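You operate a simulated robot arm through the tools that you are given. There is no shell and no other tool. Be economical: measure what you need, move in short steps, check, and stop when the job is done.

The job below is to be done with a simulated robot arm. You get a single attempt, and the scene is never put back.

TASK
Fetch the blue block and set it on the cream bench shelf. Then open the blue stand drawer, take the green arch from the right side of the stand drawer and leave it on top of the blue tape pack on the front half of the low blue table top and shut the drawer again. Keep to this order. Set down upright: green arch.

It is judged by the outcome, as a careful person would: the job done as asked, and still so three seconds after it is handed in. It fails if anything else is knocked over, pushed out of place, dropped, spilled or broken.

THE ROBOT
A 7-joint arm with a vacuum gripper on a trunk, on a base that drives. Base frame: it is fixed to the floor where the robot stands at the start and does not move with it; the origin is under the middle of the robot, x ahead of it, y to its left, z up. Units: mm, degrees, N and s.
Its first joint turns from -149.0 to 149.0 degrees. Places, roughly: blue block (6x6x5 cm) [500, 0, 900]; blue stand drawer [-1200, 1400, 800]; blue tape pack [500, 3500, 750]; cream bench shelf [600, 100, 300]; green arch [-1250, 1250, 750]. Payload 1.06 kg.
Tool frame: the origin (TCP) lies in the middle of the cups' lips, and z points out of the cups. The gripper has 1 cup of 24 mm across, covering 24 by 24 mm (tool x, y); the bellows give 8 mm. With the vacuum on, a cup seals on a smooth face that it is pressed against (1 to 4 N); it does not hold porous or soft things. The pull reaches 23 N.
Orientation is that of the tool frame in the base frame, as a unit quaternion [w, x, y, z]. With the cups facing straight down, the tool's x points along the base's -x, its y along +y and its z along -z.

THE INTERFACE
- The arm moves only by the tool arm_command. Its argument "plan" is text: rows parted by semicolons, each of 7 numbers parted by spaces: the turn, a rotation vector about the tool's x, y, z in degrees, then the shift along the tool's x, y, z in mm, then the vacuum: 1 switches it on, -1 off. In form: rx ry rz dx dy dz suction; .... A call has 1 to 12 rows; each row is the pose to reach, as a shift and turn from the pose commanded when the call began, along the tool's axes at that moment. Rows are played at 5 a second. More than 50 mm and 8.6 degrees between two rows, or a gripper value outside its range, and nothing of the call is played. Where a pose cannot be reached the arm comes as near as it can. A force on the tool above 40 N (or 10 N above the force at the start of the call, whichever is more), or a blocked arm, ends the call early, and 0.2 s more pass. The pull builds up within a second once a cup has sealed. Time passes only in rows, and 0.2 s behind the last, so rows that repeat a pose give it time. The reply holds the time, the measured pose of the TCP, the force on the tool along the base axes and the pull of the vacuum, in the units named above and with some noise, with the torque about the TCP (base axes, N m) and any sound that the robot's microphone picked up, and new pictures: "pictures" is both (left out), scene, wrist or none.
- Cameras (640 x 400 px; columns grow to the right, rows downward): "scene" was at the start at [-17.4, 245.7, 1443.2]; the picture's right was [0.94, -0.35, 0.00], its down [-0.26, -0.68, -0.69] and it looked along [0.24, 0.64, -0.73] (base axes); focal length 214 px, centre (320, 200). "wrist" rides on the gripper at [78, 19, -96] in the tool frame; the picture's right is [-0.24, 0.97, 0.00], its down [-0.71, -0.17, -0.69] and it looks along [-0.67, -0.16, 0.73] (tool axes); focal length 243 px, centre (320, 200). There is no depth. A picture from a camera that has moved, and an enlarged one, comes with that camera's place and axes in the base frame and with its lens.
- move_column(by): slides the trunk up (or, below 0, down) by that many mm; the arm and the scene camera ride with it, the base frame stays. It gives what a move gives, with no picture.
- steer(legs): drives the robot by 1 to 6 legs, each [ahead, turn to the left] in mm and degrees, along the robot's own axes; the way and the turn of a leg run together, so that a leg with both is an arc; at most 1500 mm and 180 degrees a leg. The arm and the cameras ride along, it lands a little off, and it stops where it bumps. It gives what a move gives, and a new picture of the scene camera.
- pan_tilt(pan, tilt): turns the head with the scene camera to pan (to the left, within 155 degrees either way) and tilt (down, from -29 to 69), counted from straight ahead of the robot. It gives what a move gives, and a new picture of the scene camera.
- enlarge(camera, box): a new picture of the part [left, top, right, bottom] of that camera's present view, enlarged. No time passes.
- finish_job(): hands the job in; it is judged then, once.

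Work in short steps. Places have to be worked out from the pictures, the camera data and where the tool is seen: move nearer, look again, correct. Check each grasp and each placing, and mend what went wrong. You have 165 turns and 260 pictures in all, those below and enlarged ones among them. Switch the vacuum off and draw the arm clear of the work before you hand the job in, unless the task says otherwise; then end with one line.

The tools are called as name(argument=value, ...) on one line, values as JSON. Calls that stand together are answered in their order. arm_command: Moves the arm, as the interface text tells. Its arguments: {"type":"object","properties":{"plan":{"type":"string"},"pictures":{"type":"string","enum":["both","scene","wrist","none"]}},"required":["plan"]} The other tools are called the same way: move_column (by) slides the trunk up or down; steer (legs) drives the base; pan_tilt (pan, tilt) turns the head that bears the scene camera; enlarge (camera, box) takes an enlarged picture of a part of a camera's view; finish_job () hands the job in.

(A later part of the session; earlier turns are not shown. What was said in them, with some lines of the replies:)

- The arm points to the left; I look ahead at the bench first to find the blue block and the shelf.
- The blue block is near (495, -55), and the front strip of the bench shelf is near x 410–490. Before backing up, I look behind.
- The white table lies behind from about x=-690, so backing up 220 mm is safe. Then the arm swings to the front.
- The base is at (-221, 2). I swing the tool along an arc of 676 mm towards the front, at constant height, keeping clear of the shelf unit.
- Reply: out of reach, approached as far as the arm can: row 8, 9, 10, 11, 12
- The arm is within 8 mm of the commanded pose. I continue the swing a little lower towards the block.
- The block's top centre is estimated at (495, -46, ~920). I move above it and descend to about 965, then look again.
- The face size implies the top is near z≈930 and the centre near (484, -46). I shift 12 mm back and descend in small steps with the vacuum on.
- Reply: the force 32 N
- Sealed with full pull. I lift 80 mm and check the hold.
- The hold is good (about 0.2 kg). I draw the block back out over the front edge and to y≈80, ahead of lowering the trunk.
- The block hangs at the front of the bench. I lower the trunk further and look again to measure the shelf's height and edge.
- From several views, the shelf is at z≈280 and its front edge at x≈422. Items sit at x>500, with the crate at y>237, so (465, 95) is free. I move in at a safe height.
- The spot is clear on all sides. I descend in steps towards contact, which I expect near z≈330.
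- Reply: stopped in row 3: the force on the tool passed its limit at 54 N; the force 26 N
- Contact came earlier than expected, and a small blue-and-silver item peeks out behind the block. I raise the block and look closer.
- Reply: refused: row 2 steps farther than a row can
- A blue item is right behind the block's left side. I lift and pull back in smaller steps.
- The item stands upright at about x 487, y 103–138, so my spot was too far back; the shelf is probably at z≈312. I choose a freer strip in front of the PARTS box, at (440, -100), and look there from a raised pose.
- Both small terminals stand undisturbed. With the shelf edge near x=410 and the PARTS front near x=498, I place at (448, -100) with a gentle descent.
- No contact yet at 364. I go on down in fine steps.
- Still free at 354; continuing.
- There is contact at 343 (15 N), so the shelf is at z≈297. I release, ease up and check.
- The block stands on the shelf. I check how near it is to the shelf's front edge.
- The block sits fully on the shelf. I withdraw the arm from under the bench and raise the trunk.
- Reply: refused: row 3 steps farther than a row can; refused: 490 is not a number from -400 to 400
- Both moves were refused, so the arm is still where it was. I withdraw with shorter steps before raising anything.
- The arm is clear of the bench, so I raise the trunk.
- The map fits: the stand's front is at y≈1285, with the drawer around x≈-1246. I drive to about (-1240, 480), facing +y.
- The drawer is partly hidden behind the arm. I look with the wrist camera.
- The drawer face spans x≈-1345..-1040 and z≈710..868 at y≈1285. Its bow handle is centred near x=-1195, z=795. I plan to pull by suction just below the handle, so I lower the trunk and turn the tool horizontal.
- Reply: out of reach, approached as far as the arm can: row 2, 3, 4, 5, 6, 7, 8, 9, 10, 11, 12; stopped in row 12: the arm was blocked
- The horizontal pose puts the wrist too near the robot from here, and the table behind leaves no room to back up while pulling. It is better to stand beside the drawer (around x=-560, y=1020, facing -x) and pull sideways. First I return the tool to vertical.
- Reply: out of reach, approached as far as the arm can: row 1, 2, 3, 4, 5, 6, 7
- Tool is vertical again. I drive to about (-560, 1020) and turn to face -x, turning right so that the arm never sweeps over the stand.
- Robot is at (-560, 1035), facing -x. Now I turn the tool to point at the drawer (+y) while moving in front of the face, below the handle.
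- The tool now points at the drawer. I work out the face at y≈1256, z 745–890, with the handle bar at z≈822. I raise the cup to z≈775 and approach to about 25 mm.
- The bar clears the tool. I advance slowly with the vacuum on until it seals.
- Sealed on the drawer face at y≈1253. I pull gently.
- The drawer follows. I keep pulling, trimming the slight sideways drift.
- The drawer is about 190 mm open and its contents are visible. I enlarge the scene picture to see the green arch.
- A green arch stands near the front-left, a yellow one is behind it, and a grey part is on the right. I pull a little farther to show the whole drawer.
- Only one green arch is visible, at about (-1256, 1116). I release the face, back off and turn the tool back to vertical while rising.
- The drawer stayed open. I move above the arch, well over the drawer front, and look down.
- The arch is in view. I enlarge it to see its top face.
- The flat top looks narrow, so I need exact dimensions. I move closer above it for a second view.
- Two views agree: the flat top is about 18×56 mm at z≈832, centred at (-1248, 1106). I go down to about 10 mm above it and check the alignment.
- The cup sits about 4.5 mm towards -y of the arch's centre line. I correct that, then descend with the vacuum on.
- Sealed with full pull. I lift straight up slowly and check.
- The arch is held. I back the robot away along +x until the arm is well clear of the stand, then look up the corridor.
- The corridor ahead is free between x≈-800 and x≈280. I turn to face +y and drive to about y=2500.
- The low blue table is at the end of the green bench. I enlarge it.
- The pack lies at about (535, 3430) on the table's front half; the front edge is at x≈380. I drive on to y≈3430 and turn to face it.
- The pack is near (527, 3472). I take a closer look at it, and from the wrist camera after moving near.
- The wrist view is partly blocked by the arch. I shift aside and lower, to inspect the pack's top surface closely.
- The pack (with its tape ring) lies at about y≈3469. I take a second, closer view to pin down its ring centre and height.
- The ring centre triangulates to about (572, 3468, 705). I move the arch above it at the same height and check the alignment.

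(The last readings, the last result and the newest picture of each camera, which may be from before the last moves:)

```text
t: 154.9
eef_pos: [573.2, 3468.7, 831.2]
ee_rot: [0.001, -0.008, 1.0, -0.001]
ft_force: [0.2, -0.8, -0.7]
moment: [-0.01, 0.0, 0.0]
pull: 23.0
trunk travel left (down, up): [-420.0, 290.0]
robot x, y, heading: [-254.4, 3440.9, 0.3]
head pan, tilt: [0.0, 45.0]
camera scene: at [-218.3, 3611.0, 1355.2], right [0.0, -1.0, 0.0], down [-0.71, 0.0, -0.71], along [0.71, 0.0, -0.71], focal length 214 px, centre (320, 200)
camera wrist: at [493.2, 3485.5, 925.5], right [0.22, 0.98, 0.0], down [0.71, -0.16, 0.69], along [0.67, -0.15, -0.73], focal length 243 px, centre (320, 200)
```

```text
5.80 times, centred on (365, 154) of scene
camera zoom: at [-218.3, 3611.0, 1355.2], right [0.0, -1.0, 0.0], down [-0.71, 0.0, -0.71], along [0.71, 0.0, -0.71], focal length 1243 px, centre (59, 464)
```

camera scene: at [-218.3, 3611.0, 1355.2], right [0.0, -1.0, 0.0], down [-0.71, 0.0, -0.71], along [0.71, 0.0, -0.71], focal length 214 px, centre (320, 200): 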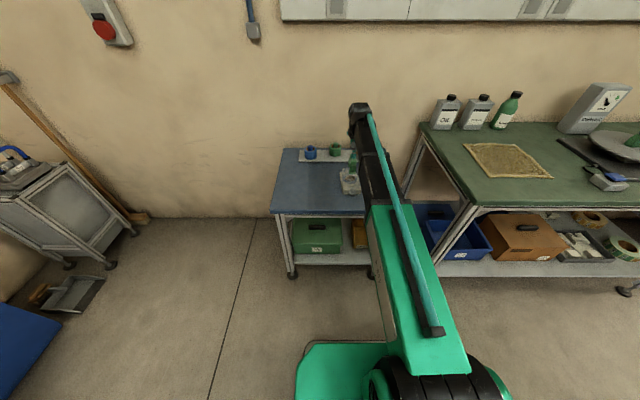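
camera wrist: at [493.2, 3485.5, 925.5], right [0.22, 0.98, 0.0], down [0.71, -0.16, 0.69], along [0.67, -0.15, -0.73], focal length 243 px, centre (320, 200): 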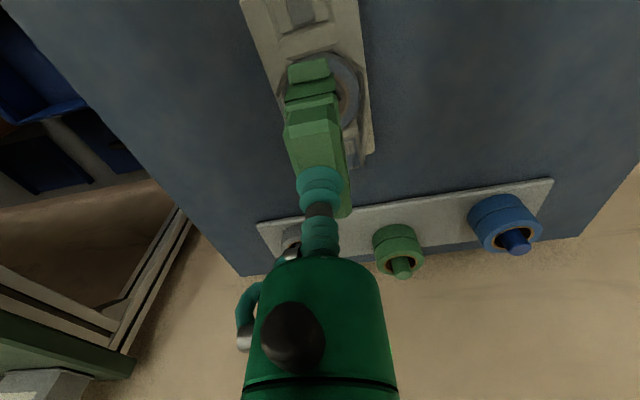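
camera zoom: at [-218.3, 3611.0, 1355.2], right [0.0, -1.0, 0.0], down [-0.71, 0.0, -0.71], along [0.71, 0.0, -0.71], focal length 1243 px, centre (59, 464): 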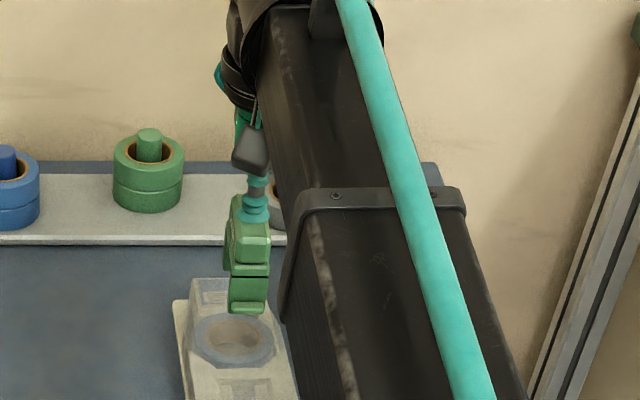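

The alignment over the ring is good in both cameras. I descend towards contact, which I expect at TCP z≈760.

arm_command(plan="0 0 0 0 0 30 1;0 0 0 0 0 45 1;0 0 0 0 0 50 1;0 0 0 0 0 53 1;0 0 0 0 0 56 1;0 0 0 0 0 56 1", pictures="wrist")

enlarge(camera="scene", box=[310, 120, 420, 189])

```text
t: 156.3
eef_pos: [572.5, 3468.7, 776.6]
ee_rot: [0.003, -0.008, 1.0, -0.001]
ft_force: [3.8, 0.5, 17.7]
moment: [0.02, 0.08, -0.03]
pull: 23.0
trunk travel left (down, up): [-420.0, 290.0]
robot x, y, heading: [-253.4, 3443.7, 0.3]
head pan, tilt: [0.0, 45.0]
camera wrist: at [492.4, 3484.9, 870.3], right [0.22, 0.98, 0.0], down [0.71, -0.16, 0.69], along [0.67, -0.15, -0.73], focal length 243 px, centre (320, 200)
```

wrist: 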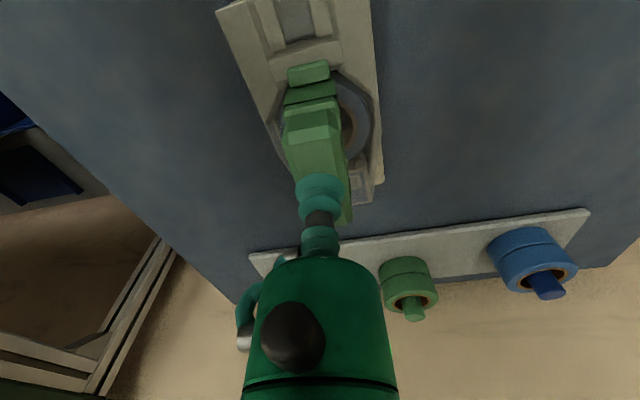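

```text
5.80 times, centred on (365, 154) of scene
camera zoom: at [-219.8, 3610.8, 1355.4], right [0.0, -1.0, 0.0], down [-0.71, 0.0, -0.71], along [0.71, 0.0, -0.71], focal length 1243 px, centre (59, 464)
```

zoom: 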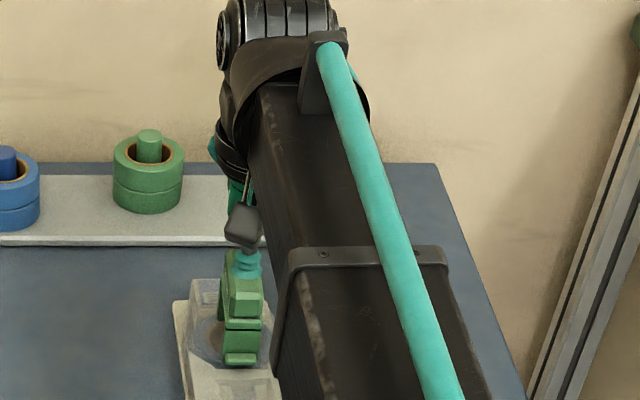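

Contact at 776 with 18 N; the arch stands upright across the ring. I release, wait, and ease up very gently.

arm_command(plan="0 0 0 0 0 -4 -1;0 0 0 0 0 -4 -1;0 0 0 0 0 -4 -1;0 0 0 0 0 -4 -1;0 0 0 0 0 -4 -1;0 0 0 0 0 -7 -1;0 0 0 0 0 -12 -1;0 0 0 0 0 -25 -1;0 0 0 0 0 -50 -1;0 0 0 0 0 -80 -1;0 0 0 0 0 -80 -1", pictures="both")

enlarge(camera="scene", box=[310, 120, 420, 189])

```text
t: 158.7
eef_pos: [571.3, 3468.1, 853.6]
ee_rot: [0.001, -0.007, 1.0, -0.001]
ft_force: [0.0, 0.1, 0.8]
moment: [0.0, 0.04, 0.0]
pull: 0.0
trunk travel left (down, up): [-420.0, 290.0]
robot x, y, heading: [-256.7, 3440.7, 0.2]
head pan, tilt: [0.0, 45.0]
camera scene: at [-218.5, 3610.8, 1355.3], right [0.0, -1.0, 0.0], down [-0.71, 0.0, -0.71], along [0.71, 0.0, -0.71], focal length 214 px, centre (320, 200)
camera wrist: at [493.0, 3484.9, 949.3], right [0.22, 0.98, 0.0], down [0.71, -0.16, 0.69], along [0.67, -0.15, -0.73], focal length 243 px, centre (320, 200)
```

scene: 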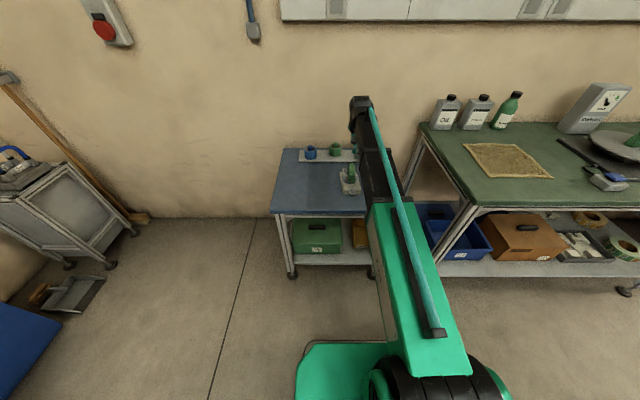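
wrist: 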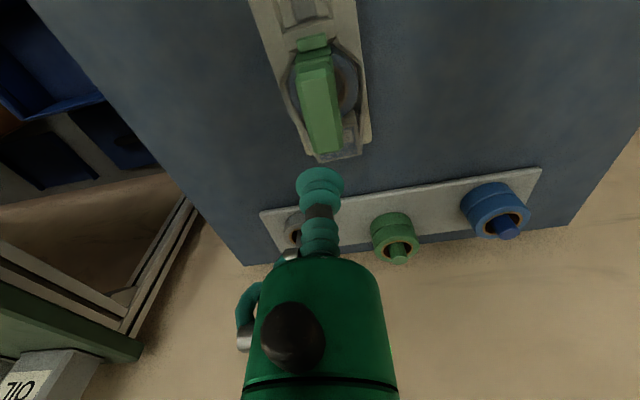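

```text
5.80 times, centred on (365, 154) of scene
camera zoom: at [-218.5, 3610.8, 1355.3], right [0.0, -1.0, 0.0], down [-0.71, 0.0, -0.71], along [0.71, 0.0, -0.71], focal length 1243 px, centre (59, 464)
```

zoom: 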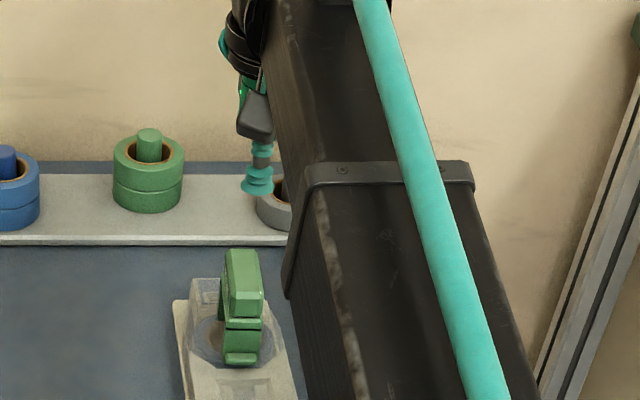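

The arch stands on the pack. I check the standing closely from above.

enlarge(camera="wrist", box=[230, 0, 422, 170])

```text
2.35 times, centred on (326, 85) of wrist
camera zoom: at [493.0, 3484.9, 949.3], right [0.22, 0.98, 0.0], down [0.71, -0.16, 0.69], along [0.67, -0.15, -0.73], focal length 571 px, centre (306, 471)
```

zoom: 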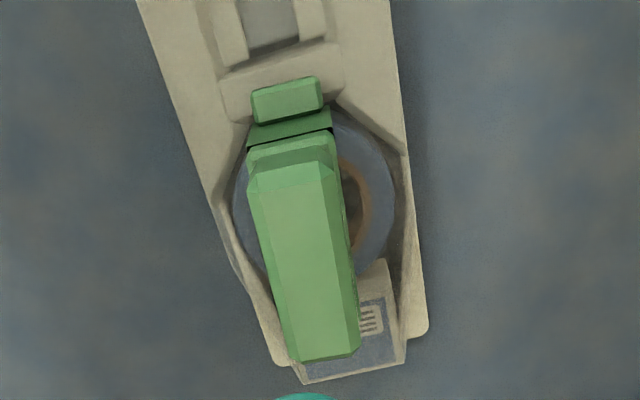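

The arch stands flat and stable. I raise and retract the arm into a compact pose for driving back.

arm_command(plan="0 0 0 0 0 -45 -1;0 0 0 0 0 -90 -1;0 0 0 0 0 -135 -1;0 0 0 40 10 -147 -1;0 0 0 80 25 -147 -1;0 0 0 120 40 -147 -1;0 0 0 160 55 -147 -1;0 0 0 200 70 -147 -1;0 0 0 212 78 -147 -1", pictures="none")

steer(legs=[[0, 90], [-1200, 0], [-1200, 0]])

```text
t: 160.6
eef_pos: [368.7, 3536.3, 999.4]
ee_rot: [0.006, -0.01, 1.0, -0.001]
ft_force: [4.9, 3.6, -6.9]
moment: [-0.4, -0.16, -0.26]
pull: 0.1
trunk travel left (down, up): [-420.0, 290.0]
robot x, y, heading: [-250.3, 3438.5, 0.1]
head pan, tilt: [0.0, 45.0]
stopped in row 9: the force on the tool passed its limit at 46 N (the readings are from after the stop); the commanded pose is now the measured one
```

```text
t: 176.1
eef_pos: [-334.8, 1666.4, 999.6]
ee_rot: [-0.004, 0.714, -0.7, -0.003]
ft_force: [-1.1, 8.1, -18.0]
moment: [0.72, -0.29, -0.13]
pull: 0.0
trunk travel left (down, up): [-420.0, 290.0]
robot x, y, heading: [-240.6, 1040.9, 90.5]
head pan, tilt: [0.0, 45.0]
camera scene: at [-410.7, 1080.3, 1355.3], right [1.0, 0.0, 0.0], down [0.0, -0.71, -0.71], along [0.0, 0.71, -0.71], focal length 214 px, centre (320, 200)
```

scene: 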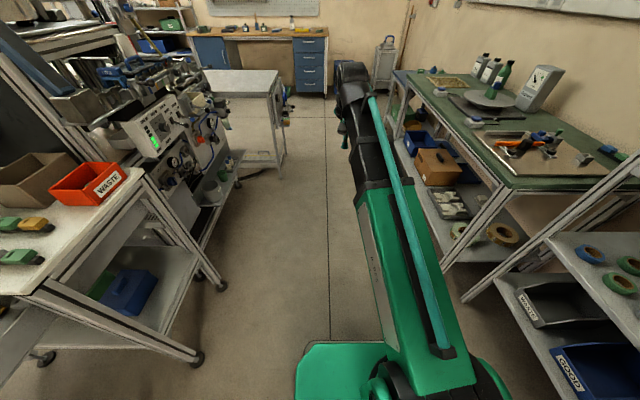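

A leftover force remains on the tool, though nothing is near it, so the folded wrist is probably touching the arm itself. I unfold it a little.

arm_command(plan="0 0 0 -20 0 10 -1;0 0 0 -30 0 30 -1;0 0 0 -30 0 60 -1;0 0 0 -30 0 60 -1", pictures="both")

```text
t: 177.1
eef_pos: [-336.7, 1697.4, 939.8]
ee_rot: [-0.003, 0.715, -0.7, -0.004]
ft_force: [-0.9, -0.5, 0.5]
moment: [-0.02, -0.02, 0.02]
pull: 0.0
trunk travel left (down, up): [-420.0, 290.0]
robot x, y, heading: [-240.6, 1043.6, 90.2]
head pan, tilt: [0.0, 45.0]
camera scene: at [-410.7, 1080.3, 1355.3], right [1.0, 0.0, 0.0], down [0.0, -0.71, -0.71], along [0.0, 0.71, -0.71], focal length 214 px, centre (320, 200)
camera wrist: at [-353.7, 1617.3, 1034.5], right [-0.98, 0.22, 0.0], down [0.16, 0.7, 0.69], along [0.15, 0.68, -0.72], focal length 243 px, centre (320, 200)
```

scene: 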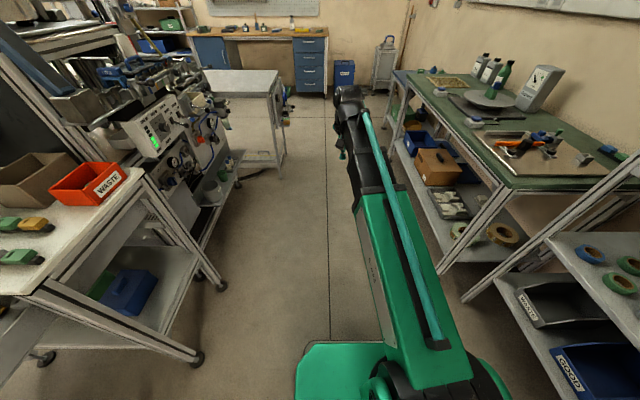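
wrist: 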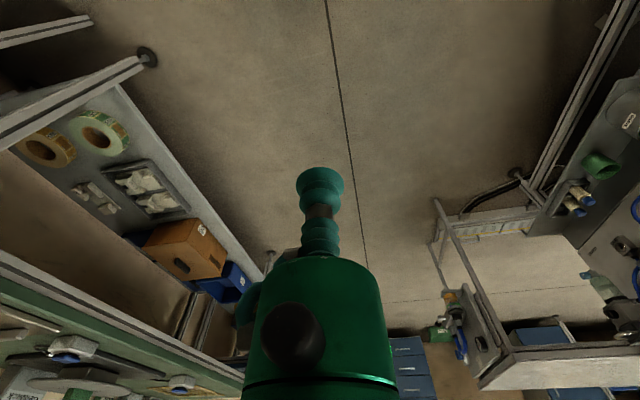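

The force is gone. I turn to face the stand and drive in, the tool passing in front of the open drawer.

steer(legs=[[0, 90], [320, 0]])

pan_tilt(pan=-20, tilt=40)

```text
t: 183.1
eef_pos: [-1216.5, 951.8, 940.6]
ee_rot: [-0.001, 1.0, 0.008, -0.006]
ft_force: [0.1, 0.2, -0.1]
moment: [-0.01, 0.01, -0.01]
pull: 0.1
trunk travel left (down, up): [-420.0, 290.0]
robot x, y, heading: [-565.5, 1042.1, 179.8]
head pan, tilt: [0.0, 45.0]
camera scene: at [-600.1, 874.5, 1355.3], right [0.0, 1.0, 0.0], down [0.71, 0.0, -0.71], along [-0.71, 0.0, -0.71], focal length 214 px, centre (320, 200)
```

scene: 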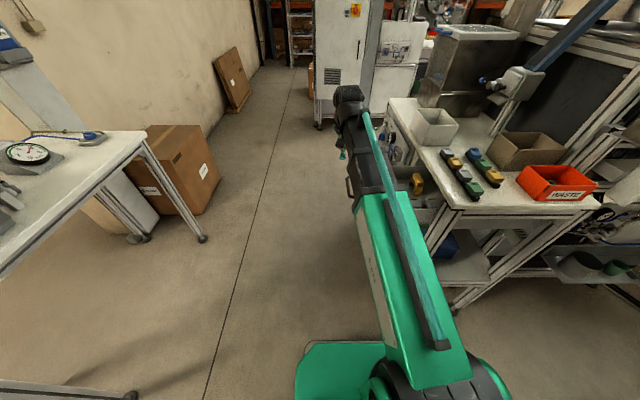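

```text
t: 183.9
eef_pos: [-1217.5, 951.3, 941.0]
ee_rot: [-0.001, 1.0, 0.007, -0.004]
ft_force: [-0.3, 0.0, 0.5]
moment: [0.01, 0.0, -0.02]
pull: 0.1
trunk travel left (down, up): [-420.0, 290.0]
robot x, y, heading: [-568.1, 1044.5, 179.8]
head pan, tilt: [-20.0, 40.0]
camera scene: at [-598.8, 903.5, 1362.5], right [0.34, 0.94, 0.0], down [0.6, -0.22, -0.77], along [-0.72, 0.26, -0.64], focal length 214 px, centre (320, 200)
```

scene: 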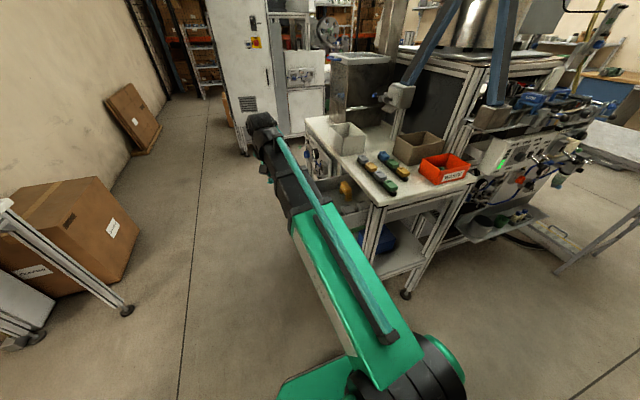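

I turn the tool horizontal again, in front of the drawer and below the handle, reversing the earlier path.

arm_command(plan="7.5 0 0 2 10 8 -1;15 0 0 4 16 20 -1;22.5 0 0 6 20 34 -1;30 0 0 8 20 48 -1;37.5 0 0 10 20 62 -1;45 0 0 12 20 76 -1;52.5 0 0 14 20 90 -1;60 0 0 16 20 105 -1;67.5 0 0 18 20 120 -1;75 0 0 20 20 135 -1;82.5 0 0 20 20 150 -1;90 0 0 20 20 165 -1", pictures="both")

```text
t: 186.5
eef_pos: [-1201.1, 935.5, 774.2]
ee_rot: [0.708, -0.707, -0.004, 0.012]
ft_force: [1.0, -0.5, 0.6]
moment: [0.0, 0.03, -0.03]
pull: 0.1
out of reach, approached as far as the arm can: row 12
trunk travel left (down, up): [-420.0, 290.0]
robot x, y, heading: [-563.3, 1043.8, 179.8]
head pan, tilt: [-20.0, 40.0]
camera scene: at [-598.7, 903.5, 1362.6], right [0.34, 0.94, 0.0], down [0.6, -0.22, -0.77], along [-0.72, 0.26, -0.64], focal length 214 px, centre (320, 200)
camera wrist: at [-1121.5, 841.7, 753.7], right [-0.25, 0.0, -0.97], down [-0.69, -0.7, 0.18], along [-0.68, 0.71, 0.17], focal length 243 px, centre (320, 200)
```

scene: 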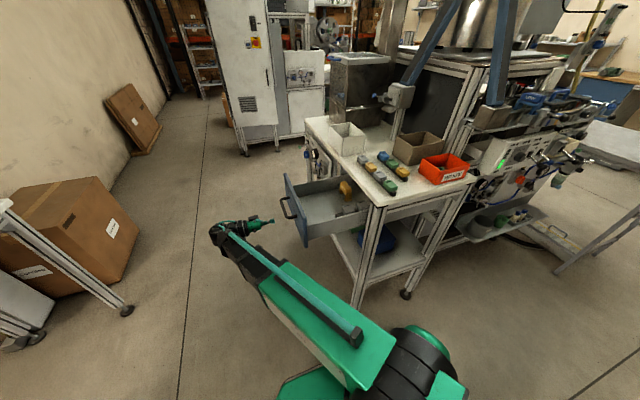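
wrist: 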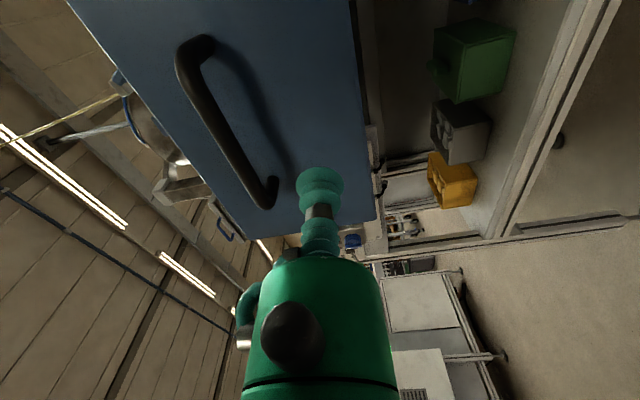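

The cup faces the drawer front below the handle. I push it in with the vacuum off, in moderate steps.

arm_command(plan="0 0 0 0 0 25 -1;0 0 0 0 0 50 -1;0 0 0 1 0 68 -1;0 0 0 2 0 78 -1;0 0 0 2 0 92 -1;0 0 0 3 0 107 -1;0 0 0 3 0 122 -1;0 0 0 4 0 137 -1;0 0 0 4 0 152 -1;0 0 0 4 0 167 -1;0 0 0 5 0 182 -1;0 0 0 5 0 197 -1", pictures="scene")

```text
t: 189.1
eef_pos: [-1200.3, 1134.3, 774.4]
ee_rot: [0.708, -0.706, -0.002, 0.01]
ft_force: [-0.6, 0.3, 0.4]
moment: [-0.02, 0.01, 0.01]
pull: 0.1
trunk travel left (down, up): [-420.0, 290.0]
robot x, y, heading: [-563.4, 1045.0, 180.0]
head pan, tilt: [-20.0, 40.0]
camera scene: at [-598.7, 903.5, 1362.5], right [0.34, 0.94, 0.0], down [0.6, -0.22, -0.77], along [-0.72, 0.26, -0.64], focal length 214 px, centre (320, 200)
```

scene: 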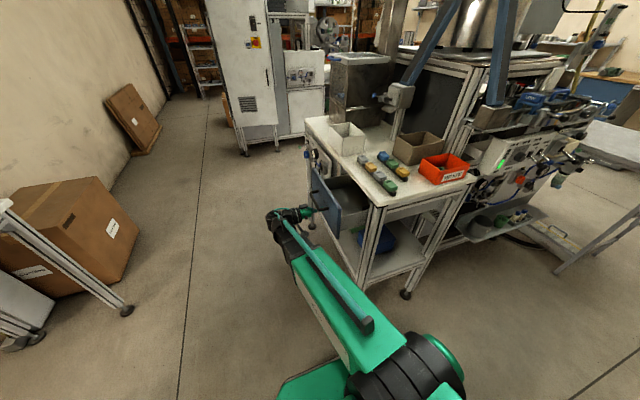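

The drawer is closing smoothly. I push the rest to y≈1253.

arm_command(plan="0 0 0 0 0 14 -1;0 0 0 1 0 28 -1;0 0 0 1 0 42 -1;0 0 0 1 0 56 -1;0 0 0 2 0 70 -1;0 0 0 2 0 84 -1;0 0 0 2 0 96 -1;0 0 0 2 0 106 -1;0 0 0 2 0 113 -1;0 0 0 2 0 118 -1;0 0 0 2 0 121 -1;0 0 0 2 0 121 -1", pictures="both")

enlarge(camera="scene", box=[280, 150, 420, 237])

```text
t: 191.7
eef_pos: [-1198.1, 1254.7, 775.1]
ee_rot: [0.707, -0.707, -0.001, 0.009]
ft_force: [0.6, -2.0, 0.0]
moment: [-0.02, 0.01, 0.03]
pull: 0.0
trunk travel left (down, up): [-420.0, 290.0]
robot x, y, heading: [-566.7, 1041.2, 180.0]
head pan, tilt: [-20.0, 40.0]
camera scene: at [-598.7, 903.4, 1362.5], right [0.34, 0.94, 0.0], down [0.6, -0.22, -0.77], along [-0.72, 0.26, -0.64], focal length 214 px, centre (320, 200)
camera wrist: at [-1119.2, 1159.4, 755.1], right [-0.25, 0.0, -0.97], down [-0.7, -0.7, 0.18], along [-0.67, 0.72, 0.17], focal length 243 px, centre (320, 200)
```

scene: 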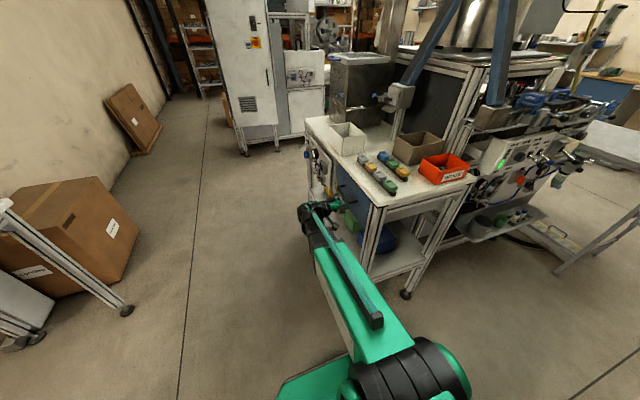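
wrist: 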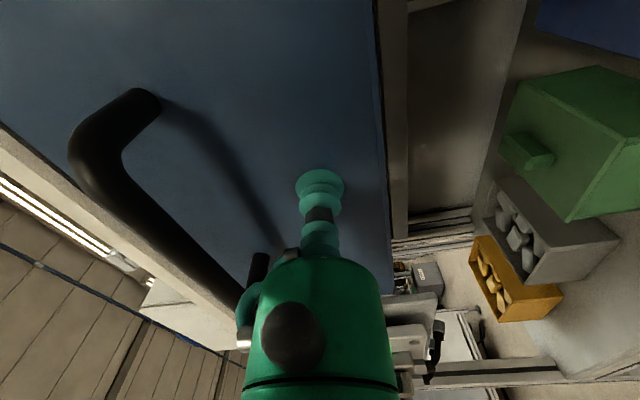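

```text
4.57 times, centred on (350, 194) of scene
camera zoom: at [-598.7, 903.4, 1362.5], right [0.34, 0.94, 0.0], down [0.6, -0.22, -0.77], along [-0.72, 0.26, -0.64], focal length 980 px, centre (183, 230)
```

zoom: 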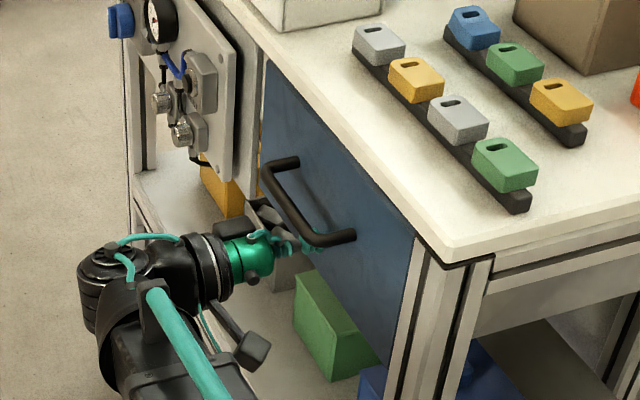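

The drawer appears shut. I press on until there is firm resistance, to be sure of the stop.

arm_command(plan="0 0 0 0 0 4 -1;0 0 0 0 0 8 -1;0 0 0 0 0 12 -1;0 0 0 0 0 15 -1;0 0 0 0 0 15 -1", pictures="none")

```text
t: 192.6
eef_pos: [-1198.7, 1260.9, 775.1]
ee_rot: [0.708, -0.706, -0.003, 0.011]
ft_force: [3.4, -19.9, -1.2]
moment: [0.06, -0.06, 0.08]
pull: 0.0
trunk travel left (down, up): [-420.0, 290.0]
robot x, y, heading: [-562.0, 1045.7, -179.6]
head pan, tilt: [-20.0, 40.0]
stopped in row 4: the force on the tool passed its limit at 45 N (the readings are from after the stop); the commanded pose is now the measured one
```

There is a firm stop at 1261, so the drawer is fully shut. I back the tool away.

arm_command(plan="0 0 0 0 0 -10 -1;0 0 0 0 0 -40 -1;0 0 0 0 0 -85 -1;0 0 0 0 0 -130 -1;0 0 0 0 0 -175 -1;0 0 0 0 0 -220 -1;0 0 0 0 0 -265 -1;0 0 0 0 0 -290 -1;0 0 0 0 0 -290 -1", pictures="both")

enlarge(camera="scene", box=[280, 150, 420, 237])

```text
t: 194.6
eef_pos: [-1192.7, 973.6, 774.7]
ee_rot: [0.708, -0.706, -0.004, 0.011]
ft_force: [0.1, 0.4, -0.1]
moment: [0.01, 0.03, -0.02]
pull: 0.0
trunk travel left (down, up): [-420.0, 290.0]
robot x, y, heading: [-564.3, 1040.8, -179.6]
head pan, tilt: [-20.0, 40.0]
camera scene: at [-597.9, 903.1, 1362.5], right [0.34, 0.94, 0.0], down [0.6, -0.22, -0.77], along [-0.72, 0.26, -0.64], focal length 214 px, centre (320, 200)
camera wrist: at [-1113.6, 878.7, 754.7], right [-0.25, 0.0, -0.97], down [-0.69, -0.7, 0.18], along [-0.68, 0.72, 0.17], focal length 243 px, centre (320, 200)
```

scene: 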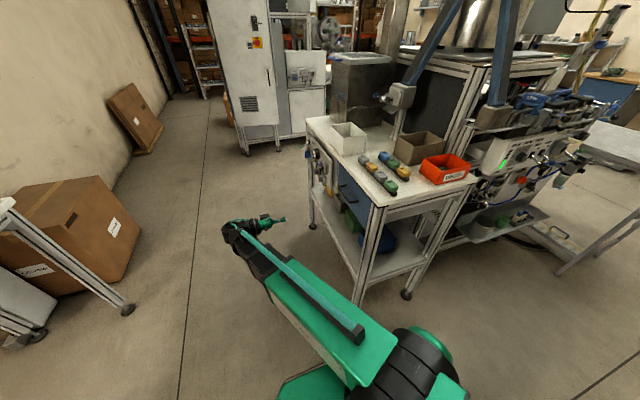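
wrist: 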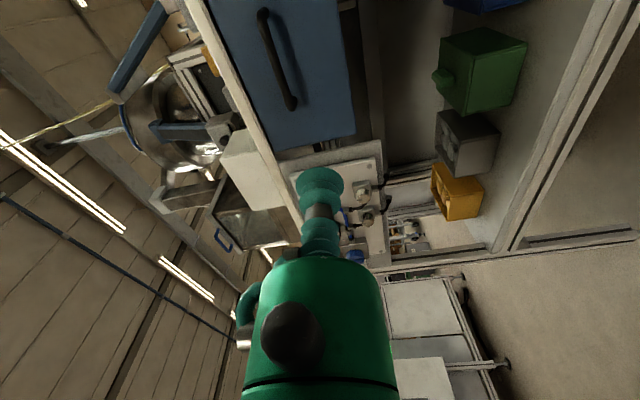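

```text
4.57 times, centred on (350, 194) of scene
camera zoom: at [-597.9, 903.1, 1362.5], right [0.34, 0.94, 0.0], down [0.6, -0.22, -0.77], along [-0.72, 0.26, -0.64], focal length 980 px, centre (183, 230)
```

zoom: 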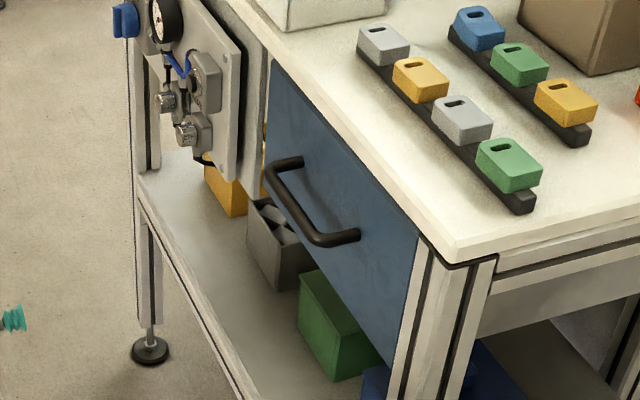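

The drawer is flush and shut, and the vacuum is off. I take one far look at the arch on the blue table before handing in.

pan_tilt(pan=-115, tilt=15)

enlarge(camera="scene", box=[270, 160, 370, 222])

```text
t: 196.3
eef_pos: [-1193.3, 975.0, 774.6]
ee_rot: [0.707, -0.707, -0.003, 0.011]
ft_force: [0.1, 0.4, 0.3]
moment: [0.0, -0.02, -0.03]
pull: 0.0
trunk travel left (down, up): [-420.0, 290.0]
robot x, y, heading: [-564.2, 1044.0, -179.5]
head pan, tilt: [-115.0, 15.0]
camera scene: at [-478.8, 959.3, 1402.1], right [0.91, -0.42, 0.0], down [-0.11, -0.24, -0.97], along [0.4, 0.88, -0.26], focal length 214 px, centre (320, 200)
```

scene: 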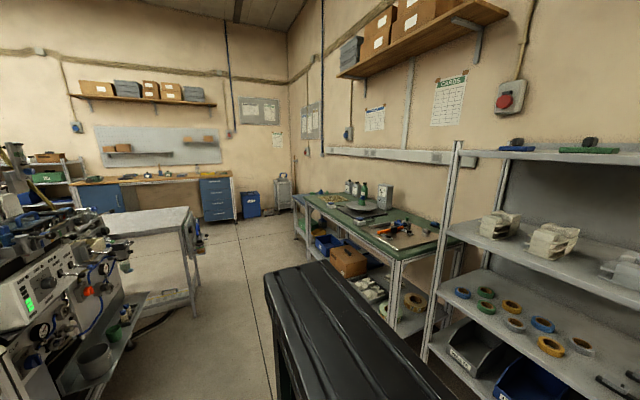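

```text
6.40 times, centred on (320, 191) of scene
camera zoom: at [-478.8, 959.3, 1402.1], right [0.91, -0.42, 0.0], down [-0.11, -0.24, -0.97], along [0.4, 0.88, -0.26], focal length 1373 px, centre (320, 258)
```

zoom: 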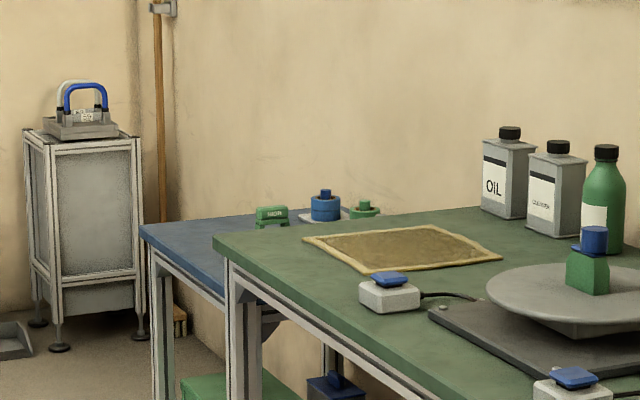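

The arch ("HIGH") stands upright on the pack, the block is on the bench shelf, the drawer is shut and the arm is clear, so I hand the job in.

finish_job()

```text
The job is handed in.
```

The job is done and handed in, in the order you asked: the blue block is on the cream bench shelf, the green arch stands upright on the tape pack on the low blue table's front half, and the drawer is shut. Two judgement calls: the only pack on that half is whitish with a blue-grey tape ring, and the only green arch visible in the drawer was left of centre seen from the front.
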